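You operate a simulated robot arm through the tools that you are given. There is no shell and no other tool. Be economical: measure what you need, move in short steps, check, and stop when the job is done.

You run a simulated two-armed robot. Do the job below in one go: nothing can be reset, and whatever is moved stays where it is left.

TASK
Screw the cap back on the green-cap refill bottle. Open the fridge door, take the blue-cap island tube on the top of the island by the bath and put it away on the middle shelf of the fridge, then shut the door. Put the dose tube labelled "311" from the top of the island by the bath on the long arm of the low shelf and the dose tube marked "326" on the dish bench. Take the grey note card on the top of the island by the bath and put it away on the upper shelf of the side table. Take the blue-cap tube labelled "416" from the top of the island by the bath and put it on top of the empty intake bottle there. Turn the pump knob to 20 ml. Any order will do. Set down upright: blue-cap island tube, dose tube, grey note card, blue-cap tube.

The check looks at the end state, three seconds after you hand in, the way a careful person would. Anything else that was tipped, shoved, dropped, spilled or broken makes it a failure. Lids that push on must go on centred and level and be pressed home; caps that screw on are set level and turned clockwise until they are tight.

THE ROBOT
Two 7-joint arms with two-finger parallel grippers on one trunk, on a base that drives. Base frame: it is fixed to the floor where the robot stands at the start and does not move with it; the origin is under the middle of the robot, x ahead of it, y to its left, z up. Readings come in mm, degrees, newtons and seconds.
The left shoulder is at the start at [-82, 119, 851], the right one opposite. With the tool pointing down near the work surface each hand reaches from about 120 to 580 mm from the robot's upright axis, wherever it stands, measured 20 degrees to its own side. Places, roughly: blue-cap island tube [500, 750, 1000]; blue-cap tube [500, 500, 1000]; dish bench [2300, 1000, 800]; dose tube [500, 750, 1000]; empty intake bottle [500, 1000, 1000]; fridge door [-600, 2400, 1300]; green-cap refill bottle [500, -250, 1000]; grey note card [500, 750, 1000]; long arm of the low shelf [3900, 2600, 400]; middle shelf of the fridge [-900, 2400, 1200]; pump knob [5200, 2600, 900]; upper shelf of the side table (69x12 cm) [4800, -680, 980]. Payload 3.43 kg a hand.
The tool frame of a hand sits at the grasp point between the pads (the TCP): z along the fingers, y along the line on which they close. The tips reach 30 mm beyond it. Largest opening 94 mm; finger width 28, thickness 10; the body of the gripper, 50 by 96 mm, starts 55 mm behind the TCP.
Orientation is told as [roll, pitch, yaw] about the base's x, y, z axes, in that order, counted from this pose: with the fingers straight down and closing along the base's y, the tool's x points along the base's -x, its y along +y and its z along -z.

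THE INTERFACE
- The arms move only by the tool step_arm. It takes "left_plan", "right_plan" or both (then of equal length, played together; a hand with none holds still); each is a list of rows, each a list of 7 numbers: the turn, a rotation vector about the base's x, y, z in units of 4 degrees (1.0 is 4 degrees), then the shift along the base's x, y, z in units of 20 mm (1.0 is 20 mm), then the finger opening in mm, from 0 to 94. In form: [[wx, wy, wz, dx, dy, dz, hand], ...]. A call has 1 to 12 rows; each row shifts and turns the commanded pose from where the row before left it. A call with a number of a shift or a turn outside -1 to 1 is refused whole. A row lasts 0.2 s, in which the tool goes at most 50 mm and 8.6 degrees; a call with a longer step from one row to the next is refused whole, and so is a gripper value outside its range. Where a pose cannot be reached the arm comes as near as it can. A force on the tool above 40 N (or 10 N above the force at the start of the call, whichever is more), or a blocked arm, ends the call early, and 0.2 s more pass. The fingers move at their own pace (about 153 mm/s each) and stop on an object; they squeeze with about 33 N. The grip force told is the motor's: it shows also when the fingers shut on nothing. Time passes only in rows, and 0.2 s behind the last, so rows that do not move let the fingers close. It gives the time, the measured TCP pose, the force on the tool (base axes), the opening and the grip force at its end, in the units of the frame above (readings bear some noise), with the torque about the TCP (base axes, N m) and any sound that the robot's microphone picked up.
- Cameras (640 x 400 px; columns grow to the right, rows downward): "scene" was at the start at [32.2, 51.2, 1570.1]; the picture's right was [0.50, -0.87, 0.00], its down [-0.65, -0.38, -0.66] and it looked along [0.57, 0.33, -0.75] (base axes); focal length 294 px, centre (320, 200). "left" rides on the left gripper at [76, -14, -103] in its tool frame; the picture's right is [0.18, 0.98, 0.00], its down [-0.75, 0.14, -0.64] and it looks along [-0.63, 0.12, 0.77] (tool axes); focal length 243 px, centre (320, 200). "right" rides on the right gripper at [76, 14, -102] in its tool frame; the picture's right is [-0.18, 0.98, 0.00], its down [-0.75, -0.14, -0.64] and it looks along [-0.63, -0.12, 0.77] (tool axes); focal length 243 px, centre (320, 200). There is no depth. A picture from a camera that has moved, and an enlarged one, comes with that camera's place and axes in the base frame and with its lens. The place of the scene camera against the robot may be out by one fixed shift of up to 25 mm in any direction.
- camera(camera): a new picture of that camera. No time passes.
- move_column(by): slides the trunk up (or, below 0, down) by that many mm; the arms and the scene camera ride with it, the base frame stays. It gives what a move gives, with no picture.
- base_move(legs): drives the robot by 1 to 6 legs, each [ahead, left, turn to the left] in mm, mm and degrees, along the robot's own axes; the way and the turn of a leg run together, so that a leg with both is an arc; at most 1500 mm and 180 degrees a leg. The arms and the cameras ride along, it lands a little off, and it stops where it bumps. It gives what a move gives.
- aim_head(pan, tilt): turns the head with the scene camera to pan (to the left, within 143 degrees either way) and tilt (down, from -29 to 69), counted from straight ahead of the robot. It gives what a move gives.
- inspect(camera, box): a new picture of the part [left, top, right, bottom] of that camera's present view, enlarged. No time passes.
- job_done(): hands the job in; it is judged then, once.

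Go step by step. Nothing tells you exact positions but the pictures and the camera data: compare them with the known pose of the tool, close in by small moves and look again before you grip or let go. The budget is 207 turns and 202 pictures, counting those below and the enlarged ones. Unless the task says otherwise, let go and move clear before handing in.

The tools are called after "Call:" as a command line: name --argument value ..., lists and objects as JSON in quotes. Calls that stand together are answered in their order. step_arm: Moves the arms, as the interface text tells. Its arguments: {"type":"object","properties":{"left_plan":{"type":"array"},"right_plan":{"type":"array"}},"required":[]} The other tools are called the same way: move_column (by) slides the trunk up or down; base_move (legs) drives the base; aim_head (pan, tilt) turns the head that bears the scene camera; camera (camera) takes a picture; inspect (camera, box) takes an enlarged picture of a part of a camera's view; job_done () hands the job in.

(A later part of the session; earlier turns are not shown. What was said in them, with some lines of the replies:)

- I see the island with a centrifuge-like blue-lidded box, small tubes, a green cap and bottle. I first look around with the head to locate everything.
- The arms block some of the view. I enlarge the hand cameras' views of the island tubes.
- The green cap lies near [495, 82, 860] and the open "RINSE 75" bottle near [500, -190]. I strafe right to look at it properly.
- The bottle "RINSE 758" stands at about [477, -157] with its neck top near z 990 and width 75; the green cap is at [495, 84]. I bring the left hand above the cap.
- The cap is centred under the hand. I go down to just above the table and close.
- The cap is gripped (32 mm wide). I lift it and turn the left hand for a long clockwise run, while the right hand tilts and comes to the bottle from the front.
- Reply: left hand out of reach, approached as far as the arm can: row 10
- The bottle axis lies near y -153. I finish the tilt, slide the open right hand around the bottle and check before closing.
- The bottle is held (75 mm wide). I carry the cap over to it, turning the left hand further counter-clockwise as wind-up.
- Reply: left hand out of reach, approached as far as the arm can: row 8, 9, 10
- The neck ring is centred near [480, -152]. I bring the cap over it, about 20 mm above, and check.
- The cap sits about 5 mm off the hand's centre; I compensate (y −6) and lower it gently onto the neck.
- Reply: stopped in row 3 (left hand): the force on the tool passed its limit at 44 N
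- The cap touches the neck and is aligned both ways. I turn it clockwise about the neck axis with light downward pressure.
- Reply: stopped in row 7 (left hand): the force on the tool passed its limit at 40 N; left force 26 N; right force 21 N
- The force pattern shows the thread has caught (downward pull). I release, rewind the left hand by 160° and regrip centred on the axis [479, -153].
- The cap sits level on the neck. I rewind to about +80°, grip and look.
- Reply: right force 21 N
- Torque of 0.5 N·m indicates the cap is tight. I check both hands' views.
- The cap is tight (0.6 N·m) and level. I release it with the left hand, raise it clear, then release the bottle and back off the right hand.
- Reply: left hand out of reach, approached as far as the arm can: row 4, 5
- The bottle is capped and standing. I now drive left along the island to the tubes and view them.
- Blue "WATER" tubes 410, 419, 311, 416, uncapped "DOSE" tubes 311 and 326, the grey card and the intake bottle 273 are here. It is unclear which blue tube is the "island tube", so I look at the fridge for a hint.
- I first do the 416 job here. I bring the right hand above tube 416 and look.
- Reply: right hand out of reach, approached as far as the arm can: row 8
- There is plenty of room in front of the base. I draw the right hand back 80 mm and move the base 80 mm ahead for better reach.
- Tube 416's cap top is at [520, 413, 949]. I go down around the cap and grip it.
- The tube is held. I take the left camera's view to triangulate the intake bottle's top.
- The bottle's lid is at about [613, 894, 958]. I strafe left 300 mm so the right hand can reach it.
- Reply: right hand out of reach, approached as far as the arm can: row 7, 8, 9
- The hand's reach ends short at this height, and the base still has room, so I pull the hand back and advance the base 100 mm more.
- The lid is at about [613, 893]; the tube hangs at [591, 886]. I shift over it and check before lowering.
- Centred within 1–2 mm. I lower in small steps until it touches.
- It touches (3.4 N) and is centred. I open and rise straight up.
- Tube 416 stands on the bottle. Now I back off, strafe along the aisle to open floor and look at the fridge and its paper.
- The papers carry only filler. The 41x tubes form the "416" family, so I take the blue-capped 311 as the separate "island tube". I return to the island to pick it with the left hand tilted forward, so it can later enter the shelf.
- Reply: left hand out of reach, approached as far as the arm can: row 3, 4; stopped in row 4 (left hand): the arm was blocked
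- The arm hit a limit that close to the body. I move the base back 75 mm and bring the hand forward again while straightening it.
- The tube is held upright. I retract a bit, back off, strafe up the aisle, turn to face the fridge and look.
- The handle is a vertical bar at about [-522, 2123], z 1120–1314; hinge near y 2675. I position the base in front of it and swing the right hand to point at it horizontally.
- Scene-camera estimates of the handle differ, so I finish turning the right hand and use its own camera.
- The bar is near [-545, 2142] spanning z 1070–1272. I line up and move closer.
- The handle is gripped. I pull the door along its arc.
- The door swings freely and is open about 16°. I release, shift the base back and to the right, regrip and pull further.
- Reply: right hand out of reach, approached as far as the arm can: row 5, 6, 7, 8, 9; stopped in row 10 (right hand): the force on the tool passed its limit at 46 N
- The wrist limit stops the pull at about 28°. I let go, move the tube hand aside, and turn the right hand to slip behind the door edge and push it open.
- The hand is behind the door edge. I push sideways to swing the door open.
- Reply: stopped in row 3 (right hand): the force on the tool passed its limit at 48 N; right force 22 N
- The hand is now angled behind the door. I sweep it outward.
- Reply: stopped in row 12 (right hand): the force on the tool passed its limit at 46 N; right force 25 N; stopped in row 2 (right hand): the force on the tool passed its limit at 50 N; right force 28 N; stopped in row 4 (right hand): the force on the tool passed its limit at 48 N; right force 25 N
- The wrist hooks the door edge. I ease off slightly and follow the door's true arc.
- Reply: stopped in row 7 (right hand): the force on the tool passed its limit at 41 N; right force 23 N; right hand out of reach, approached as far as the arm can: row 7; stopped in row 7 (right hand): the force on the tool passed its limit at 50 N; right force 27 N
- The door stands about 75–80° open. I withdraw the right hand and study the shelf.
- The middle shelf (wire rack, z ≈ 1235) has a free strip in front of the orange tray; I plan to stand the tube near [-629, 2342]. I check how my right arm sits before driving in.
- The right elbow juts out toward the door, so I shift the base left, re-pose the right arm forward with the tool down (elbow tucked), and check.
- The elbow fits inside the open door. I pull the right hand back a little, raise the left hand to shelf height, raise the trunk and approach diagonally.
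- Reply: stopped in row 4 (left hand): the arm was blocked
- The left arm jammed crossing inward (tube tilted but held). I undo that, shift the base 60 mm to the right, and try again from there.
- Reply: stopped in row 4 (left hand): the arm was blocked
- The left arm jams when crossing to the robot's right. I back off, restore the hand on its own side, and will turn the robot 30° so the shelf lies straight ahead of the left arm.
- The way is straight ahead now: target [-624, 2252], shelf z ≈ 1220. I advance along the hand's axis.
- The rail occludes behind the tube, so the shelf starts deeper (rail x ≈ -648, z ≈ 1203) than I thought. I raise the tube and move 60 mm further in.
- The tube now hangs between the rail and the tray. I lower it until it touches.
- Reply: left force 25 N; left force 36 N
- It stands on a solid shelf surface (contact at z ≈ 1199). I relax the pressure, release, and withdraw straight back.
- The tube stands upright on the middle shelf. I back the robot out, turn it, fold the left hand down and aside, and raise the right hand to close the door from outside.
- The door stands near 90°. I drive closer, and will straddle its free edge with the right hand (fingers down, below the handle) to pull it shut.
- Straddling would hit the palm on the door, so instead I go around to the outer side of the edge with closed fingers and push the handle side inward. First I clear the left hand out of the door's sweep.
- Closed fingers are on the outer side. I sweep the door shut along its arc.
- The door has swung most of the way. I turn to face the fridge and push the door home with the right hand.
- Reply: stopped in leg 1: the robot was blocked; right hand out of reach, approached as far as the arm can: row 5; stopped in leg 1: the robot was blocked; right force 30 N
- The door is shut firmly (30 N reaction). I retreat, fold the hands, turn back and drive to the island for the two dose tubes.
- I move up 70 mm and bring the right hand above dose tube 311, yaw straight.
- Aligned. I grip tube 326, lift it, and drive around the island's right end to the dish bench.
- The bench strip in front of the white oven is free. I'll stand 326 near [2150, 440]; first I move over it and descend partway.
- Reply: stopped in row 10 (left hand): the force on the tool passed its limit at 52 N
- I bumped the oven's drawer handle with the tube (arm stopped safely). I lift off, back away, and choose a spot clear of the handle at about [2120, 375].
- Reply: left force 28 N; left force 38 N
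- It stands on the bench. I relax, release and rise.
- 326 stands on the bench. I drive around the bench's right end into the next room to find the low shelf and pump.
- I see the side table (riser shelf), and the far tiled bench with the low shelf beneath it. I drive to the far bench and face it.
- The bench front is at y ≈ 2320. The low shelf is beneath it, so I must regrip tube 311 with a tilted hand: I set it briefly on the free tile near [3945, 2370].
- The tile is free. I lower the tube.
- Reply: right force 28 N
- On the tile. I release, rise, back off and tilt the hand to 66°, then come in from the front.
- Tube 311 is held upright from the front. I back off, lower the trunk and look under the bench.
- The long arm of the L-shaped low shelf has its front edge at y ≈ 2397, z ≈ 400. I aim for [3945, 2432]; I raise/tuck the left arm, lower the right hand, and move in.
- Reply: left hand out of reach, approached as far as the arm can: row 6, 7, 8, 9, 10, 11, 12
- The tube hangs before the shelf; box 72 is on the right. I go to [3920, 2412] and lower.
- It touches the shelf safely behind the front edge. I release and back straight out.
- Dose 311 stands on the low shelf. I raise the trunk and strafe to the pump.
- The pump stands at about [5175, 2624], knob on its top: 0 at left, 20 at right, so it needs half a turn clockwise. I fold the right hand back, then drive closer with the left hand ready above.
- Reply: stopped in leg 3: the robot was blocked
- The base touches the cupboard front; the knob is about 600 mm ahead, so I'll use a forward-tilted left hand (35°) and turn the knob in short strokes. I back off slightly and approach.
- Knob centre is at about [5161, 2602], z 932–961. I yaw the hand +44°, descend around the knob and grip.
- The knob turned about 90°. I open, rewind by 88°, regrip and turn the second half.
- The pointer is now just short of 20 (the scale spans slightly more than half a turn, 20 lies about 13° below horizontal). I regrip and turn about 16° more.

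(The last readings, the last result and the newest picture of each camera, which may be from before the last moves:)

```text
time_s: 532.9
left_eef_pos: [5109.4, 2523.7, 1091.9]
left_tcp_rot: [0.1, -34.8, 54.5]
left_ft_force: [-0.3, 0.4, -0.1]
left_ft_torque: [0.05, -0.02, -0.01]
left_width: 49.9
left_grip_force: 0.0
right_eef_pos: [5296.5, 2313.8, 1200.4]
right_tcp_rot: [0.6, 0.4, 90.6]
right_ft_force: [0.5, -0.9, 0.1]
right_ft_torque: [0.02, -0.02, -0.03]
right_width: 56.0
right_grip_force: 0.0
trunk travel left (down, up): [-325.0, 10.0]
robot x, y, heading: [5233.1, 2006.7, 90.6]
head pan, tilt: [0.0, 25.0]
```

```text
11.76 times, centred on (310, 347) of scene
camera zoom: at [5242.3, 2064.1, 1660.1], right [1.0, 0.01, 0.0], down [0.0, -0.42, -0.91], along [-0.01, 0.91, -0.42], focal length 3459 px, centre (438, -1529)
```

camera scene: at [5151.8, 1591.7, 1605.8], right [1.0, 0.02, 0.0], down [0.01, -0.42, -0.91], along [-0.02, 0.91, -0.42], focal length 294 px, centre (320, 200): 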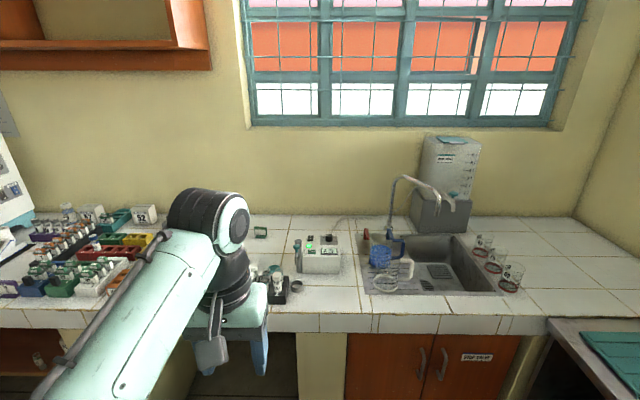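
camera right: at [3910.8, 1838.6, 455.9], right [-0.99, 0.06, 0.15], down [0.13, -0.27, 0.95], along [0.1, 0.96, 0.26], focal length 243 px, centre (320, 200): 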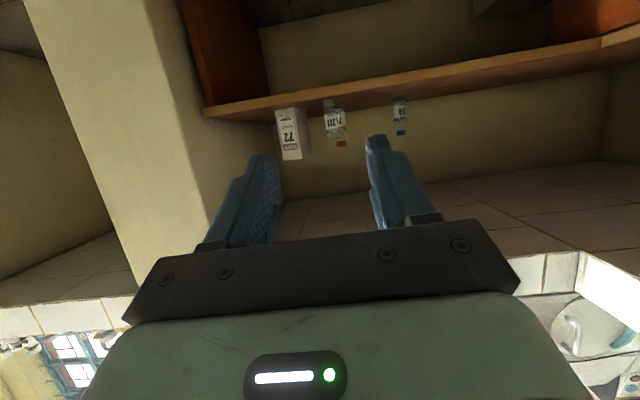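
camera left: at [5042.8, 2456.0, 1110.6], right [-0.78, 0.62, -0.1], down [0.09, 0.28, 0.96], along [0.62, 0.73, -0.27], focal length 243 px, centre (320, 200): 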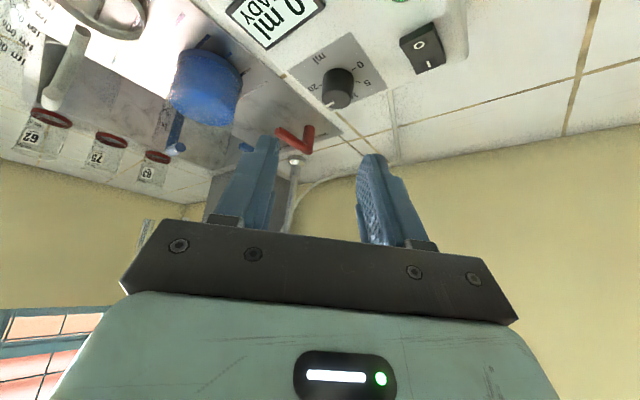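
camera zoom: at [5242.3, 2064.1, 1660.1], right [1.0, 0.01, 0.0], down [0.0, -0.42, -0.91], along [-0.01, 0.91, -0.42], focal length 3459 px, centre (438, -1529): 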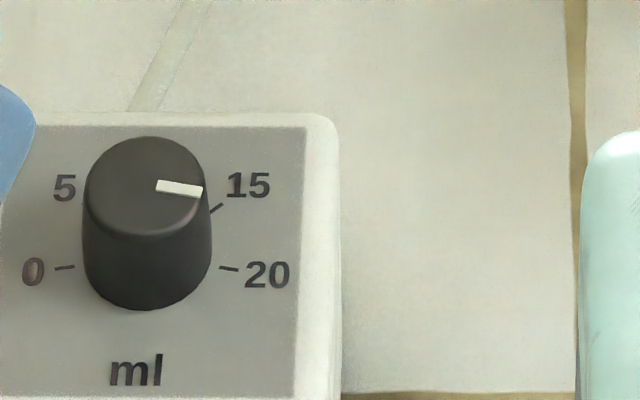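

The pointer now sits on 20 with the torque rising at the stop. I untilt the left hand, then drive back around to the island for the card.

Call:
step_arm --left_plan '[[-0.81, 0.58, 0, 0, -0.6, 0.5, 60], [-0.81, 0.58, 0, 0, -0.8, 0.5, 60], [-0.81, 0.58, 0, 0, -0.8, 0.5, 60], [-0.81, 0.58, 0, 0, -0.8, 0.5, 60], [-0.81, 0.58, 0, 0, -0.8, 0.5, 60], [-0.81, 0.58, 0, 0, -0.8, 0.5, 60], [-0.81, 0.58, 0, 0, -0.8, 0.5, 60], [-0.81, 0.58, 0, 0, -0.8, 0.5, 60], [-0.6, 0.4, 0, 0, -0.8, 0.5, 60]]'

Call:
base_move --legs '[[-600, 0, 0], [0, 1230, 0], [-1500, 0, 0], [-1500, 0, 0], [0, 0, -90.4]]'

Call:
move_column --by -50

Call:
base_move --legs '[[-1500, 0, 0], [-1500, 0, 0], [-1100, 0, 0], [0, 1500, 0], [0, 850, 0]]'

```text
time_s: 534.9
left_eef_pos: [5110.0, 2382.6, 1182.0]
left_tcp_rot: [0.2, 0.0, 54.6]
left_ft_force: [0.2, -0.1, -0.6]
left_ft_torque: [0.03, -0.04, -0.03]
left_width: 60.0
left_grip_force: 0.1
right_eef_pos: [5296.3, 2313.9, 1201.8]
right_tcp_rot: [0.5, 0.4, 90.5]
right_ft_force: [0.3, 0.1, 1.2]
right_ft_torque: [-0.02, -0.03, -0.02]
right_width: 56.1
right_grip_force: 0.0
trunk travel left (down, up): [-325.0, 10.0]
robot x, y, heading: [5232.3, 2003.8, 90.6]
head pan, tilt: [0.0, 25.0]
```

```text
time_s: 566.7
left_eef_pos: [4429.1, -1474.7, 1181.8]
left_tcp_rot: [0.1, 0.1, -34.6]
left_ft_force: [0.5, -0.3, 0.0]
left_ft_torque: [-0.05, 0.0, 0.0]
left_width: 59.9
left_grip_force: 0.0
right_eef_pos: [4359.9, -1660.5, 1201.5]
right_tcp_rot: [0.5, 0.5, 1.4]
right_ft_force: [0.3, -0.4, 0.2]
right_ft_torque: [0.01, -0.01, 0.02]
right_width: 55.8
right_grip_force: 0.0
trunk travel left (down, up): [-325.0, 10.0]
robot x, y, heading: [4055.1, -1604.6, 1.2]
head pan, tilt: [0.0, 25.0]
```

```text
time_s: 567.6
left_eef_pos: [4428.6, -1473.7, 1130.9]
left_tcp_rot: [0.0, 0.1, -34.7]
left_ft_force: [0.4, -0.5, 0.2]
left_ft_torque: [-0.01, 0.0, -0.02]
left_width: 59.9
left_grip_force: 0.1
right_eef_pos: [4361.6, -1660.6, 1150.6]
right_tcp_rot: [0.6, 0.5, 1.3]
right_ft_force: [0.8, -0.4, 0.8]
right_ft_torque: [0.02, 0.02, -0.01]
right_width: 55.9
right_grip_force: 0.1
trunk travel left (down, up): [-275.0, 60.0]
robot x, y, heading: [4056.3, -1603.3, 1.3]
head pan, tilt: [0.0, 25.0]
```

```text
time_s: 607.7
left_eef_pos: [299.0, 807.2, 1130.7]
left_tcp_rot: [0.1, 0.1, -35.3]
left_ft_force: [-0.9, -0.5, 0.6]
left_ft_torque: [0.02, 0.03, 0.0]
left_width: 60.3
left_grip_force: 0.0
right_eef_pos: [228.4, 622.8, 1149.7]
right_tcp_rot: [0.4, 0.5, 0.7]
right_ft_force: [-0.3, -0.5, 0.5]
right_ft_torque: [0.02, -0.01, -0.03]
right_width: 55.7
right_grip_force: 0.1
trunk travel left (down, up): [-275.0, 60.0]
robot x, y, heading: [-81.2, 683.2, 0.6]
head pan, tilt: [0.0, 25.0]
```

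I step up to the island and bring the left hand over the card with yaw ≈ 76° (closing across its plate).

Call:
base_move --legs '[[150, 0, 0]]'

Call:
step_arm --left_plan '[[0, 0, 1, 0.1, 0.1, 0, 70], [0, 0, 1, 0.1, 0.1, 0, 70], [0, 0, 1, 0.1, 0.1, 0, 70], [0, 0, 1, 0.1, 0.1, 0, 70], [0, 0, 1, 0.1, 0.1, 0, 70], [0, 0, 1, 0.1, 0.1, 0, 70], [0, 0, 1, 0.1, 0.1, 0, 70], [0, 0, 1, 0.1, 0.1, 0, 70], [0, 0, 1, 0.1, 0.1, 0, 70], [0, 0, 1, 0.1, 0.1, 0, 70], [0, 0, 1, 0.1, 0.1, 0, 70], [0, 0, 1, 0.1, 0.1, 0, 70]]'

Call:
step_arm --left_plan '[[0, 0, 1, 0.1, 0, 0, 70], [0, 0, 1, 0.1, 0, 0, 70], [0, 0, 1, 0.1, 0, 0, 70], [0, 0, 1, 0.1, 0, 0, 70], [0, 0, 1, 0, 0, -0.5, 70], [0, 0, 1, 0, 0, -0.5, 70], [0, 0, 1, 0, 0, -0.5, 70], [0, 0, 1, 0, 0, -0.5, 70], [0, 0, 1, 0, 0, -0.5, 70], [0, 0, 1, 0, 0, -0.5, 70], [0, 0, 1, 0, 0, -0.5, 70], [0, 0, 1, 0, 0, -0.5, 70]]'

Call:
step_arm --left_plan '[[0, 0, 1, 0, 0, 0, 70], [0, 0, 1, 0, 0, 0, 70], [0, 0, 1, 0, 0, 0, 70], [0, 0, 1, 0, 0, 0, 70]]'

Call:
camera --camera "left"

```text
time_s: 609.1
left_eef_pos: [448.2, 808.9, 1130.7]
left_tcp_rot: [0.1, 0.2, -35.3]
left_ft_force: [0.0, -0.8, 0.7]
left_ft_torque: [-0.03, 0.04, -0.01]
left_width: 59.9
left_grip_force: 0.1
right_eef_pos: [378.7, 624.1, 1150.1]
right_tcp_rot: [0.4, 0.5, 0.7]
right_ft_force: [1.0, 0.3, 0.3]
right_ft_torque: [-0.02, 0.02, -0.02]
right_width: 55.9
right_grip_force: 0.1
trunk travel left (down, up): [-275.0, 60.0]
robot x, y, heading: [70.5, 686.2, 0.5]
head pan, tilt: [0.0, 25.0]
```

```text
time_s: 611.7
left_eef_pos: [472.5, 833.0, 1131.3]
left_tcp_rot: [0.1, 0.1, 12.7]
left_ft_force: [0.8, -0.5, -0.9]
left_ft_torque: [0.03, -0.01, 0.01]
left_width: 69.9
left_grip_force: 0.0
right_eef_pos: [377.9, 623.5, 1150.8]
right_tcp_rot: [0.5, 0.6, 0.6]
right_ft_force: [-0.7, 0.3, -0.7]
right_ft_torque: [-0.03, -0.05, -0.01]
right_width: 55.8
right_grip_force: 0.0
trunk travel left (down, up): [-275.0, 60.0]
robot x, y, heading: [71.1, 685.4, 0.7]
head pan, tilt: [0.0, 25.0]
```

```text
time_s: 614.3
left_eef_pos: [479.7, 832.5, 1051.3]
left_tcp_rot: [0.0, 0.2, 60.7]
left_ft_force: [0.1, 0.0, -0.1]
left_ft_torque: [-0.01, -0.01, 0.02]
left_width: 70.2
left_grip_force: 0.0
right_eef_pos: [377.0, 622.9, 1151.6]
right_tcp_rot: [0.4, 0.6, 0.8]
right_ft_force: [0.5, 0.2, 0.7]
right_ft_torque: [0.0, 0.02, -0.02]
right_width: 56.0
right_grip_force: 0.0
trunk travel left (down, up): [-275.0, 60.0]
robot x, y, heading: [68.0, 682.7, 0.3]
head pan, tilt: [0.0, 25.0]
```

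```text
time_s: 615.3
left_eef_pos: [479.9, 833.7, 1052.8]
left_tcp_rot: [0.1, 0.1, 76.7]
left_ft_force: [-0.5, 0.4, 1.0]
left_ft_torque: [0.02, 0.03, 0.01]
left_width: 70.2
left_grip_force: 0.1
right_eef_pos: [376.4, 624.6, 1150.9]
right_tcp_rot: [0.5, 0.5, 0.7]
right_ft_force: [-0.5, -0.1, 0.4]
right_ft_torque: [0.01, 0.0, -0.02]
right_width: 56.0
right_grip_force: 0.0
trunk travel left (down, up): [-275.0, 60.0]
robot x, y, heading: [70.6, 686.6, 0.8]
head pan, tilt: [0.0, 25.0]
```

```text
6 pictures are left
camera left: at [476.9, 757.0, 1154.2], right [-1.0, 0.05, 0.0], down [0.04, 0.77, 0.64], along [0.03, 0.64, -0.77], focal length 243 px, centre (320, 200)
```

left: 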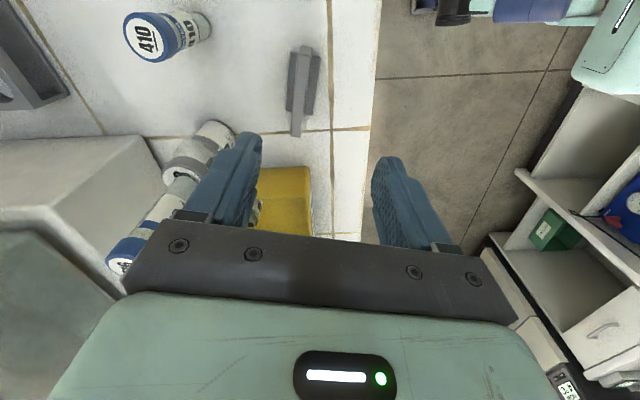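

The card's plate runs from about [493, 790] to [508, 870]. I centre on [500, 830], go down and grip it across its thickness.

Call:
step_arm --left_plan '[[0, 0, 0.65, 0.6, -0.15, -0.5, 60], [0, 0, 0, 0.45, 0, -0.9, 60], [0, 0, 0, 0, 0, -0.95, 60], [0, 0, 0, 0, 0, -0.95, 60], [0, 0, 0, 0, 0, -0.95, 60], [0, 0, 0, 0, 0, -0.95, 60], [0, 0, 0, 0, 0, -0.95, 60], [0, 0, 0, 0, 0, -0.8, 60], [0, 0, 0, 0, 0, -0.45, 60]]'

Call:
camera --camera "left"

```text
time_s: 617.3
left_eef_pos: [499.4, 831.4, 903.1]
left_tcp_rot: [0.0, 0.1, 79.3]
left_ft_force: [-1.0, 0.6, -0.7]
left_ft_torque: [0.02, 0.0, 0.01]
left_width: 59.8
left_grip_force: 0.0
right_eef_pos: [376.6, 623.2, 1151.0]
right_tcp_rot: [0.5, 0.5, 0.7]
right_ft_force: [-0.2, 1.0, 0.2]
right_ft_torque: [0.0, 0.02, -0.01]
right_width: 55.9
right_grip_force: 0.1
trunk travel left (down, up): [-275.0, 60.0]
robot x, y, heading: [68.3, 687.8, 0.7]
head pan, tilt: [0.0, 25.0]
```

```text
5 pictures are left
camera left: at [501.1, 754.1, 1006.3], right [-1.0, 0.0, 0.0], down [0.0, 0.77, 0.64], along [0.0, 0.64, -0.77], focal length 243 px, centre (320, 200)
```

left: 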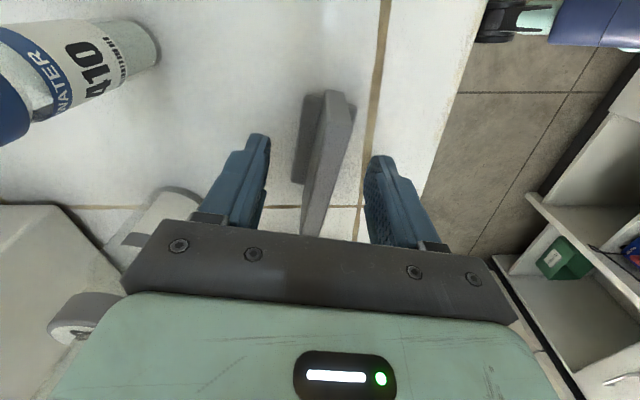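

Call:
step_arm --left_plan '[[0, 0, 0, 0, 0, 0, 4], [0, 0, 0, 0, 0, 0, 4], [0, 0, 0, 0, 0, 0, 4], [0, 0, 0, 0, 0, 0.4, 4], [0, 0, 0, 0, 0, 1, 4], [0, 0, 0, 0, 0, 1, 4], [0, 0, 0, 0, 0, 1, 4], [0, 0, 0, -0.5, 0, 1, 4], [0, 0, 0, -0.5, 0, 1, 4], [0, 0, 0, -0.5, 0, 1, 4], [0, 0, 0, -0.5, 0, 1, 4], [0, 0, 0, -0.5, 0, 1, 4]]'

Call:
step_arm --left_plan '[[0, 0, 0, -0.5, 0, 1, 4], [0, 0, 0, -0.5, 0, 1, 4], [0, 0, 0, -0.5, 0, 1, 4], [0, 0, 0, -0.5, 0, 1, 4]]'

```text
time_s: 619.9
left_eef_pos: [449.8, 829.9, 1071.6]
left_tcp_rot: [-0.1, 0.1, 79.4]
left_ft_force: [0.4, -0.5, -0.1]
left_ft_torque: [0.01, 0.0, 0.01]
left_width: 15.3
left_grip_force: 32.5
right_eef_pos: [376.6, 623.4, 1150.1]
right_tcp_rot: [0.5, 0.4, 0.9]
right_ft_force: [0.0, -0.2, -0.9]
right_ft_torque: [0.04, 0.01, 0.02]
right_width: 56.2
right_grip_force: 0.1
trunk travel left (down, up): [-275.0, 60.0]
robot x, y, heading: [67.0, 687.3, 0.5]
head pan, tilt: [0.0, 25.0]
```

```text
time_s: 620.9
left_eef_pos: [411.1, 829.7, 1151.1]
left_tcp_rot: [0.1, 0.2, 79.3]
left_ft_force: [-0.3, -0.2, -0.5]
left_ft_torque: [-0.01, 0.0, 0.03]
left_width: 15.3
left_grip_force: 33.3
right_eef_pos: [376.6, 623.6, 1149.9]
right_tcp_rot: [0.5, 0.4, 0.7]
right_ft_force: [-0.7, -0.8, 0.2]
right_ft_torque: [-0.02, -0.03, -0.03]
right_width: 55.9
right_grip_force: 0.1
trunk travel left (down, up): [-275.0, 60.0]
robot x, y, heading: [69.6, 681.6, 0.4]
head pan, tilt: [0.0, 25.0]
```

The card is held. I drive around to the far side of the side table (its riser shelf is reachable from behind).

Call:
base_move --legs '[[-180, 0, -0.4], [0, -1500, 0], [0, -790, 0], [1500, 0, 0], [1500, 0, 0], [1400, 0, 0]]'

Call:
aim_head --pan 20 --tilt 25

Call:
camera --camera "scene"

```text
time_s: 662.6
left_eef_pos: [4604.8, -1420.9, 1152.2]
left_tcp_rot: [0.1, 0.1, 79.4]
left_ft_force: [-0.3, -0.5, -0.8]
left_ft_torque: [0.0, -0.02, -0.01]
left_width: 15.4
left_grip_force: 32.8
right_eef_pos: [4571.2, -1626.9, 1150.4]
right_tcp_rot: [0.5, 0.6, 0.9]
right_ft_force: [0.4, 0.3, 0.9]
right_ft_torque: [0.0, 0.0, 0.01]
right_width: 56.3
right_grip_force: 0.1
trunk travel left (down, up): [-275.0, 60.0]
robot x, y, heading: [4262.6, -1567.8, 0.6]
head pan, tilt: [0.0, 25.0]
```

```text
time_s: 663.5
left_eef_pos: [4603.7, -1419.5, 1150.8]
left_tcp_rot: [0.1, 0.1, 79.3]
left_ft_force: [-0.3, -0.5, -0.2]
left_ft_torque: [0.0, 0.03, 0.02]
left_width: 15.3
left_grip_force: 33.1
right_eef_pos: [4571.7, -1626.5, 1150.6]
right_tcp_rot: [0.6, 0.5, 0.7]
right_ft_force: [0.0, 0.3, 0.4]
right_ft_torque: [0.03, 0.0, -0.01]
right_width: 56.1
right_grip_force: 0.1
trunk travel left (down, up): [-275.0, 60.0]
robot x, y, heading: [4263.2, -1566.7, 0.7]
head pan, tilt: [20.0, 25.0]
```

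```text
4 pictures are left
camera scene: at [4314.0, -1522.1, 1605.8], right [0.35, -0.94, 0.0], down [-0.4, -0.15, -0.91], along [0.85, 0.32, -0.42], focal length 294 px, centre (320, 200)
```

scene: 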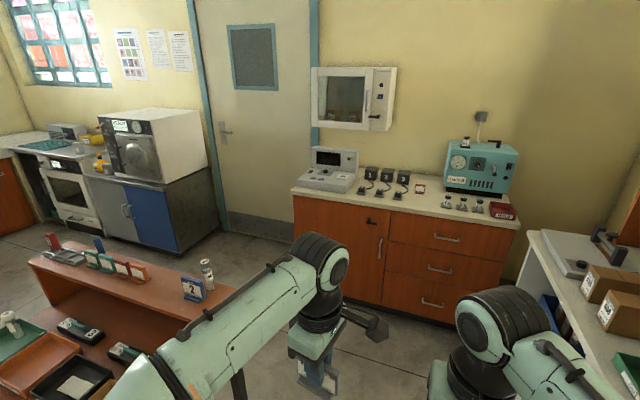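

The riser has a free gap near [4805, -808] between the red block and the blue card. I go round behind it and turn to face it.

Call:
base_move --legs '[[0, 110, 0], [1010, 0, 0], [0, 0, 179.3], [0, -750, 0]]'

Call:
camera --camera "left"

```text
time_s: 684.0
left_eef_pos: [4916.0, -847.2, 1151.9]
left_tcp_rot: [0.1, 0.0, -99.1]
left_ft_force: [0.3, -0.7, -1.0]
left_ft_torque: [-0.01, -0.01, 0.0]
left_width: 15.1
left_grip_force: 33.3
right_eef_pos: [4943.6, -640.1, 1150.8]
right_tcp_rot: [0.5, 0.6, -177.7]
right_ft_force: [-0.2, 0.0, -0.3]
right_ft_torque: [-0.01, -0.02, 0.03]
right_width: 56.2
right_grip_force: 0.1
trunk travel left (down, up): [-275.0, 60.0]
robot x, y, heading: [5253.5, -693.1, -177.8]
head pan, tilt: [20.0, 25.0]
```

```text
3 pictures are left
camera left: at [4913.6, -769.3, 1254.5], right [1.0, 0.03, 0.0], down [0.02, -0.77, 0.64], along [0.02, -0.64, -0.77], focal length 243 px, centre (320, 200)
```

left: 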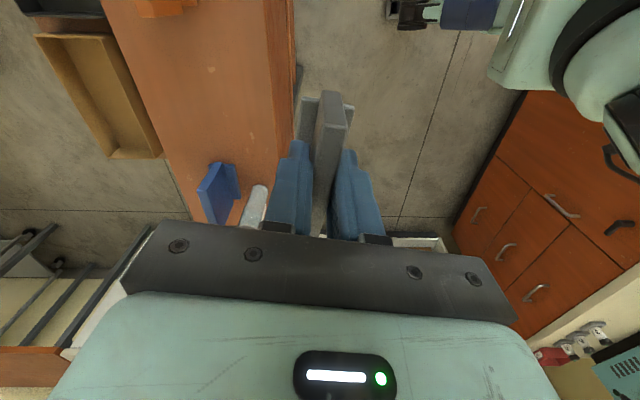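

I see the riser's top with a 115 mm gap between the red block (y ≈ -780) and the blue card (y ≈ -905). I align the card with the shelf, move over [4800, -843] and check.

Call:
step_arm --left_plan '[[0, 0, 0.75, -0.97, 0.03, 0, 4], [0, 0, 0.75, -0.97, 0.03, 0, 4], [0, 0, 0.75, -0.97, 0.03, 0, 4], [0, 0, 0, -0.97, 0.03, 0, 4], [0, 0, 0, -0.97, 0.03, -0.5, 4], [0, 0, 0, -0.97, 0.03, -0.5, 4], [0, 0, 0, 0, 0, -0.9, 4]]'

Call:
camera --camera "left"

```text
time_s: 685.5
left_eef_pos: [4799.9, -844.2, 1114.2]
left_tcp_rot: [0.0, 0.2, -90.1]
left_ft_force: [0.7, 0.4, -0.6]
left_ft_torque: [0.03, -0.01, -0.01]
left_width: 15.3
left_grip_force: 32.6
right_eef_pos: [4943.9, -639.8, 1150.0]
right_tcp_rot: [0.6, 0.4, -177.6]
right_ft_force: [0.4, -0.2, 0.3]
right_ft_torque: [-0.02, 0.03, -0.01]
right_width: 56.0
right_grip_force: 0.0
trunk travel left (down, up): [-275.0, 60.0]
robot x, y, heading: [5254.7, -693.8, -177.8]
head pan, tilt: [20.0, 25.0]
```

```text
2 pictures are left
camera left: at [4785.4, -767.5, 1216.4], right [0.98, 0.18, 0.0], down [0.14, -0.76, 0.64], along [0.12, -0.63, -0.77], focal length 243 px, centre (320, 200)
```

left: 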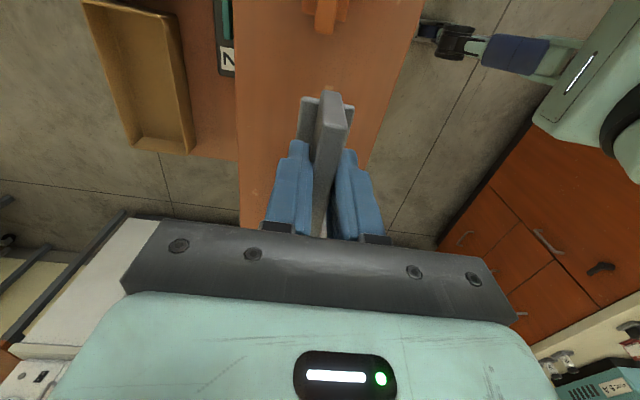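

The card is centred on the shelf (x 4729–4857) and clear of its neighbours. I lower it until contact.

Call:
step_arm --left_plan '[[0, 0, 0, 0, 0, -0.9, 4], [0, 0, 0, 0, 0, -0.6, 4], [0, 0, 0, 0, 0, -0.2, 4], [0, 0, 0, 0, 0, -0.2, 4]]'

Call:
step_arm --left_plan '[[0, 0, 0, 0, 0, -0.1, 4], [0, 0, 0, 0, 0, -0.1, 4], [0, 0, 0, 0, 0, -0.1, 4], [0, 0, 0, 0, 0, 0, 4]]'

Call:
step_arm --left_plan '[[0, 0, 0, 0, 0, -0.1, 4], [0, 0, 0, 0, 0, -0.1, 4], [0, 0, 0, 0, 0, 0, 4]]'

```text
time_s: 686.5
left_eef_pos: [4798.1, -843.8, 1075.5]
left_tcp_rot: [0.0, 0.1, -90.0]
left_ft_force: [0.4, -0.8, -1.3]
left_ft_torque: [-0.02, 0.02, -0.01]
left_width: 14.9
left_grip_force: 33.4
right_eef_pos: [4941.9, -640.1, 1150.7]
right_tcp_rot: [0.4, 0.6, -177.6]
right_ft_force: [0.5, 0.0, -0.2]
right_ft_torque: [0.03, 0.03, -0.01]
right_width: 55.9
right_grip_force: 0.1
trunk travel left (down, up): [-275.0, 60.0]
robot x, y, heading: [5252.9, -695.6, -177.6]
head pan, tilt: [20.0, 25.0]
```

```text
time_s: 687.5
left_eef_pos: [4799.3, -844.2, 1069.2]
left_tcp_rot: [0.1, 0.1, -90.1]
left_ft_force: [-0.6, 0.4, -1.5]
left_ft_torque: [0.01, -0.01, -0.01]
left_width: 15.4
left_grip_force: 33.4
right_eef_pos: [4942.6, -640.1, 1150.0]
right_tcp_rot: [0.5, 0.5, -177.6]
right_ft_force: [0.2, 0.3, 0.0]
right_ft_torque: [0.0, 0.01, -0.02]
right_width: 55.9
right_grip_force: 0.0
trunk travel left (down, up): [-275.0, 60.0]
robot x, y, heading: [5250.6, -691.8, -178.2]
head pan, tilt: [20.0, 25.0]
```

```text
time_s: 688.4
left_eef_pos: [4799.2, -844.5, 1065.6]
left_tcp_rot: [0.1, 0.0, -90.0]
left_ft_force: [-0.8, -1.0, -0.9]
left_ft_torque: [0.0, 0.0, -0.01]
left_width: 15.2
left_grip_force: 33.6
right_eef_pos: [4943.2, -640.7, 1150.0]
right_tcp_rot: [0.4, 0.5, -177.6]
right_ft_force: [0.6, 1.1, -0.2]
right_ft_torque: [-0.01, -0.01, -0.01]
right_width: 56.1
right_grip_force: 0.0
trunk travel left (down, up): [-275.0, 60.0]
robot x, y, heading: [5254.6, -692.0, -177.7]
head pan, tilt: [20.0, 25.0]
```

Call:
step_arm --left_plan '[[0, 0, 0, 0, 0, -0.1, 4], [0, 0, 0, 0, 0, -0.1, 4], [0, 0, 0, 0, 0, 0, 4]]'

Call:
step_arm --left_plan '[[0, 0, 0, 0, 0, -0.1, 4], [0, 0, 0, 0, 0, -0.1, 4], [0, 0, 0, 0, 0, 0, 4]]'

Call:
step_arm --left_plan '[[0, 0, 0, 0, 0, -0.08, 4], [0, 0, 0, 0, 0, -0.07, 4], [0, 0, 0, 0, 0, 0, 4]]'

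```text
time_s: 689.1
left_eef_pos: [4799.8, -844.3, 1061.3]
left_tcp_rot: [-0.1, 0.2, -89.9]
left_ft_force: [-0.3, 0.7, -0.5]
left_ft_torque: [0.0, 0.03, 0.02]
left_width: 15.3
left_grip_force: 32.6
right_eef_pos: [4942.9, -640.0, 1151.9]
right_tcp_rot: [0.5, 0.5, -177.6]
right_ft_force: [-1.1, -0.2, -0.5]
right_ft_torque: [0.0, 0.02, -0.01]
right_width: 55.9
right_grip_force: 0.1
trunk travel left (down, up): [-275.0, 60.0]
robot x, y, heading: [5253.9, -688.5, -177.7]
head pan, tilt: [20.0, 25.0]
```

```text
time_s: 690.0
left_eef_pos: [4798.5, -844.6, 1058.5]
left_tcp_rot: [0.1, 0.0, -90.0]
left_ft_force: [-0.3, 0.4, 0.0]
left_ft_torque: [0.0, 0.0, 0.0]
left_width: 15.4
left_grip_force: 33.2
right_eef_pos: [4942.9, -640.1, 1150.2]
right_tcp_rot: [0.5, 0.5, -177.6]
right_ft_force: [-0.1, 0.4, 0.6]
right_ft_torque: [0.02, -0.02, 0.0]
right_width: 56.0
right_grip_force: 0.0
trunk travel left (down, up): [-275.0, 60.0]
robot x, y, heading: [5251.9, -694.0, -177.9]
head pan, tilt: [20.0, 25.0]
```

```text
time_s: 690.8
left_eef_pos: [4799.0, -843.3, 1054.3]
left_tcp_rot: [0.1, 0.1, -90.0]
left_ft_force: [0.2, -0.2, -0.6]
left_ft_torque: [-0.02, 0.02, 0.0]
left_width: 15.5
left_grip_force: 33.1
right_eef_pos: [4942.2, -639.6, 1151.0]
right_tcp_rot: [0.5, 0.6, -177.6]
right_ft_force: [0.4, -0.7, 0.2]
right_ft_torque: [0.0, -0.02, -0.02]
right_width: 56.0
right_grip_force: 0.0
trunk travel left (down, up): [-275.0, 60.0]
robot x, y, heading: [5254.1, -695.5, -177.8]
head pan, tilt: [20.0, 25.0]
```

Call:
step_arm --left_plan '[[0, 0, 0, 0, 0, -0.1, 4], [0, 0, 0, 0, 0, -0.08, 4], [0, 0, 0, 0, 0, 0, 4]]'

Call:
step_arm --left_plan '[[0, 0, 0, 0, 0, -0.1, 4], [0, 0, 0, 0, 0, -0.08, 4], [0, 0, 0, 0, 0, 0, 4]]'

Call:
step_arm --left_plan '[[0, 0, 0, 0, 0, -0.08, 4], [0, 0, 0, 0, 0, -0.08, 4], [0, 0, 0, 0, 0, 0, 4]]'

```text
time_s: 691.5
left_eef_pos: [4798.4, -842.4, 1051.2]
left_tcp_rot: [0.0, 0.1, -90.0]
left_ft_force: [0.9, -0.5, 0.0]
left_ft_torque: [0.02, -0.01, -0.02]
left_width: 15.1
left_grip_force: 33.4
right_eef_pos: [4942.8, -641.0, 1150.6]
right_tcp_rot: [0.5, 0.5, -177.6]
right_ft_force: [-0.3, 0.2, 0.0]
right_ft_torque: [-0.03, -0.01, -0.02]
right_width: 56.1
right_grip_force: 0.0
trunk travel left (down, up): [-275.0, 60.0]
robot x, y, heading: [5251.8, -691.1, -177.5]
head pan, tilt: [20.0, 25.0]
```

```text
time_s: 692.4
left_eef_pos: [4798.5, -843.8, 1047.7]
left_tcp_rot: [0.0, 0.1, -90.0]
left_ft_force: [-0.5, -0.6, -0.3]
left_ft_torque: [0.01, 0.02, -0.02]
left_width: 15.1
left_grip_force: 33.1
right_eef_pos: [4943.8, -640.6, 1150.8]
right_tcp_rot: [0.5, 0.6, -177.6]
right_ft_force: [-0.2, 0.1, -0.1]
right_ft_torque: [0.02, 0.01, 0.0]
right_width: 55.7
right_grip_force: 0.2
trunk travel left (down, up): [-275.0, 60.0]
robot x, y, heading: [5254.5, -692.5, -178.0]
head pan, tilt: [20.0, 25.0]
```

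```text
time_s: 693.1
left_eef_pos: [4797.7, -843.5, 1044.1]
left_tcp_rot: [0.0, 0.1, -90.0]
left_ft_force: [0.7, -0.1, 0.4]
left_ft_torque: [0.0, -0.02, 0.01]
left_width: 15.3
left_grip_force: 32.5
right_eef_pos: [4942.1, -640.8, 1150.4]
right_tcp_rot: [0.4, 0.5, -177.7]
right_ft_force: [-0.6, -0.1, 0.1]
right_ft_torque: [0.0, 0.0, 0.01]
right_width: 56.0
right_grip_force: 0.1
trunk travel left (down, up): [-275.0, 60.0]
robot x, y, heading: [5254.4, -691.5, -177.9]
head pan, tilt: [20.0, 25.0]
```

Call:
step_arm --left_plan '[[0, 0, 0, 0, 0, -0.1, 4], [0, 0, 0, 0, 0, -0.1, 4], [0, 0, 0, 0, 0, 0, 4]]'

Call:
step_arm --left_plan '[[0, 0, 0, 0, 0, -0.08, 4], [0, 0, 0, 0, 0, -0.08, 4], [0, 0, 0, 0, 0, 0, 4]]'

Call:
step_arm --left_plan '[[0, 0, 0, 0, 0, -0.07, 4], [0, 0, 0, 0, 0, -0.07, 4], [0, 0, 0, 0, 0, 0, 4]]'

```text
time_s: 694.0
left_eef_pos: [4799.7, -843.9, 1040.2]
left_tcp_rot: [0.1, 0.1, -89.9]
left_ft_force: [-0.7, -0.4, -0.2]
left_ft_torque: [0.04, 0.0, 0.01]
left_width: 15.4
left_grip_force: 32.8
right_eef_pos: [4942.4, -640.1, 1151.3]
right_tcp_rot: [0.5, 0.6, -177.5]
right_ft_force: [-0.3, -0.2, -0.4]
right_ft_torque: [-0.02, 0.0, 0.0]
right_width: 56.1
right_grip_force: 0.0
trunk travel left (down, up): [-275.0, 60.0]
robot x, y, heading: [5253.0, -690.5, -177.5]
head pan, tilt: [20.0, 25.0]
```

```text
time_s: 694.8
left_eef_pos: [4798.8, -843.9, 1036.8]
left_tcp_rot: [0.1, 0.1, -90.0]
left_ft_force: [0.1, 0.1, -0.2]
left_ft_torque: [-0.02, 0.02, 0.0]
left_width: 15.5
left_grip_force: 32.7
right_eef_pos: [4941.8, -641.3, 1150.9]
right_tcp_rot: [0.6, 0.5, -177.6]
right_ft_force: [0.4, -0.3, 0.4]
right_ft_torque: [-0.04, -0.01, 0.01]
right_width: 56.2
right_grip_force: 0.0
trunk travel left (down, up): [-275.0, 60.0]
robot x, y, heading: [5249.7, -694.6, -177.6]
head pan, tilt: [20.0, 25.0]
```

```text
time_s: 695.5
left_eef_pos: [4798.4, -843.9, 1034.0]
left_tcp_rot: [0.0, 0.1, -90.0]
left_ft_force: [-0.1, 0.5, -1.1]
left_ft_torque: [-0.01, -0.02, 0.0]
left_width: 15.4
left_grip_force: 32.5
right_eef_pos: [4942.8, -641.1, 1150.3]
right_tcp_rot: [0.5, 0.6, -177.7]
right_ft_force: [-0.3, 0.3, 0.8]
right_ft_torque: [0.0, 0.0, 0.0]
right_width: 56.1
right_grip_force: 0.0
trunk travel left (down, up): [-275.0, 60.0]
robot x, y, heading: [5252.9, -686.8, -177.9]
head pan, tilt: [20.0, 25.0]
```

Call:
step_arm --left_plan '[[0, 0, 0, 0, 0, -0.07, 4], [0, 0, 0, 0, 0, -0.07, 4], [0, 0, 0, 0, 0, 0, 4]]'

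Call:
step_arm --left_plan '[[0, 0, 0, 0, 0, -0.07, 4], [0, 0, 0, 0, 0, -0.05, 4], [0, 0, 0, 0, 0, 0, 4]]'

Call:
inspect --camera "left" --box '[200, 0, 440, 240]'

```text
time_s: 696.4
left_eef_pos: [4799.5, -844.4, 1032.6]
left_tcp_rot: [-0.2, 0.1, -90.0]
left_ft_force: [-2.9, -0.9, 14.6]
left_ft_torque: [-0.17, 0.02, 0.0]
left_width: 15.4
left_grip_force: 33.1
right_eef_pos: [4943.9, -639.5, 1150.6]
right_tcp_rot: [0.5, 0.4, -177.6]
right_ft_force: [-0.5, 0.3, -0.4]
right_ft_torque: [-0.01, 0.01, -0.01]
right_width: 55.9
right_grip_force: 0.0
trunk travel left (down, up): [-275.0, 60.0]
robot x, y, heading: [5254.7, -693.1, -177.9]
head pan, tilt: [20.0, 25.0]
```

```text
time_s: 697.1
left_eef_pos: [4800.0, -844.4, 1032.5]
left_tcp_rot: [-0.4, 0.2, -90.0]
left_ft_force: [-4.0, -1.7, 35.8]
left_ft_torque: [-0.15, -0.01, -0.04]
left_width: 15.4
left_grip_force: 33.1
right_eef_pos: [4945.5, -638.8, 1150.9]
right_tcp_rot: [0.4, 0.4, -177.6]
right_ft_force: [-0.1, -0.3, -0.5]
right_ft_torque: [0.01, 0.02, -0.01]
right_width: 56.0
right_grip_force: 0.1
trunk travel left (down, up): [-275.0, 60.0]
robot x, y, heading: [5252.6, -691.0, -177.7]
head pan, tilt: [20.0, 25.0]
```

```text
1.67 times, centred on (320, 120) of left
camera zoom: at [4786.5, -767.1, 1135.7], right [0.98, 0.18, -0.01], down [0.15, -0.76, 0.64], along [0.11, -0.63, -0.77], focal length 404 px, centre (320, 333)
```

zoom: 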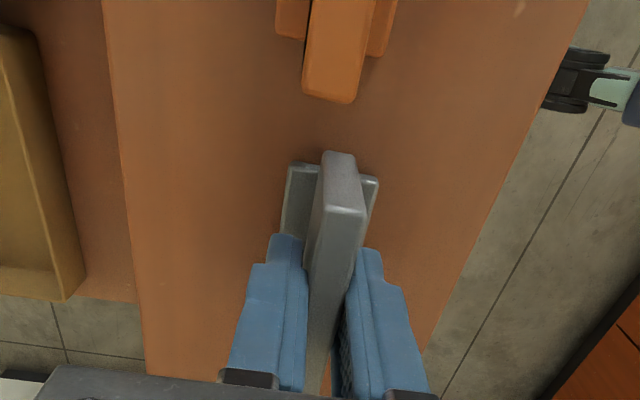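

The card rests on the shelf. I relax, release and rise straight up, then move clear.

Call:
step_arm --left_plan '[[0, 0, 0, 0, 0, 0.1, 4], [0, 0, 0, 0, 0, 0.03, 4], [0, 0, 0, 0, 0, 0, 24], [0, 0, 0, 0, 0, 0, 50], [0, 0, 0, 0, 0, 0, 50], [0, 0, 0, 0, 0, 0.5, 50], [0, 0, 0, 0, 0, 1, 50], [0, 0, 0, 0, 0, 1, 50], [0, 0, 0, 0, 0, 1, 50], [0, 0, 0, 0, 0, 1, 50], [0, 0, 0, 0, 0, 1, 50], [0, 0, 0, 0, 0, 1, 50]]'

Call:
base_move --legs '[[-200, 0, 0]]'

Call:
camera --camera "left"

```text
time_s: 699.8
left_eef_pos: [4801.3, -844.8, 1140.5]
left_tcp_rot: [0.0, 0.1, -90.2]
left_ft_force: [0.9, 0.1, -0.1]
left_ft_torque: [-0.01, 0.01, 0.01]
left_width: 50.0
left_grip_force: 0.0
left hand out of reach, approached as far as the arm can: row 12
right_eef_pos: [4942.8, -640.6, 1151.4]
right_tcp_rot: [0.6, 0.4, -177.6]
right_ft_force: [-0.2, -0.3, -0.2]
right_ft_torque: [0.05, 0.02, 0.01]
right_width: 56.0
right_grip_force: 0.1
trunk travel left (down, up): [-275.0, 60.0]
robot x, y, heading: [5252.6, -694.1, -177.7]
head pan, tilt: [20.0, 25.0]
```

```text
time_s: 701.4
left_eef_pos: [5000.4, -836.4, 1140.3]
left_tcp_rot: [0.0, 0.1, -90.1]
left_ft_force: [1.2, 0.2, -0.3]
left_ft_torque: [-0.02, -0.02, 0.02]
left_width: 50.2
left_grip_force: 0.1
right_eef_pos: [5141.5, -631.8, 1150.4]
right_tcp_rot: [0.6, 0.6, -177.7]
right_ft_force: [-0.1, -0.3, -0.1]
right_ft_torque: [-0.02, 0.02, 0.01]
right_width: 55.7
right_grip_force: 0.1
trunk travel left (down, up): [-275.0, 60.0]
robot x, y, heading: [5452.2, -688.4, -177.6]
head pan, tilt: [20.0, 25.0]
```

```text
0 pictures are left
camera left: at [4986.9, -759.2, 1243.0], right [0.98, 0.18, 0.0], down [0.14, -0.75, 0.64], along [0.12, -0.63, -0.77], focal length 243 px, centre (320, 200)
```

left: 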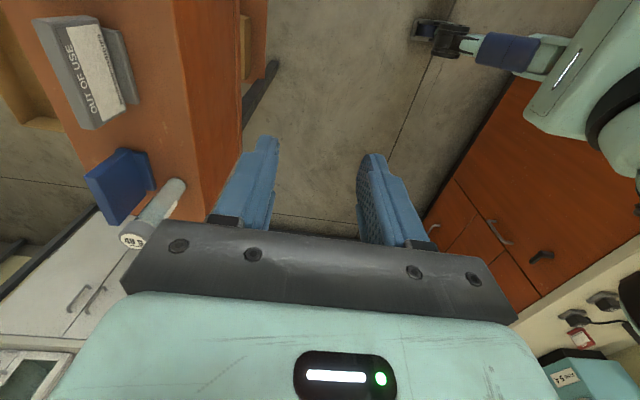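

The card stands upright on the riser shelf, its neighbours look undisturbed, and both hands are empty and clear. I hand in.

Call:
job_done

```text
The job is handed in.
```

I finished every step and handed the job in, but two points are uncertain: which blue-cap tube was meant for the fridge, and whether anything moved when I bumped into things.

- **Fridge tube:** I took the blue-cap tube labelled 311. Three unassigned blue-cap tubes stood on the island (410, 419 and 311), and nothing in the room said which was the "island tube". I chose 311 because 410 and 419 look like variants of 416. It stands on the middle shelf and the door is pushed shut.
- **Bumps:** Tube 326 hit the handle on the oven's front on the dish bench (52 N, the arm stopped). The base was also blocked twice: once turning near the fridge, and once at the cupboard below the pump. I saw nothing displaced, but I did not check each spot closely.
- **Green-cap bottle:** the cap is screwed tight and level.
- **Tube 416:** it stands on the lid of intake bottle 273.
- **Dose tubes:** 311 is on the long arm of the low shelf. I set it down once on the bench above to change grip. 326 is on the dish bench.
- **Grey note card:** it stands on the side table's upper shelf.
- **Pump knob:** the pointer is at 20 ml, within about 2° as far as I could see. The pump's display still reads 0 ml.
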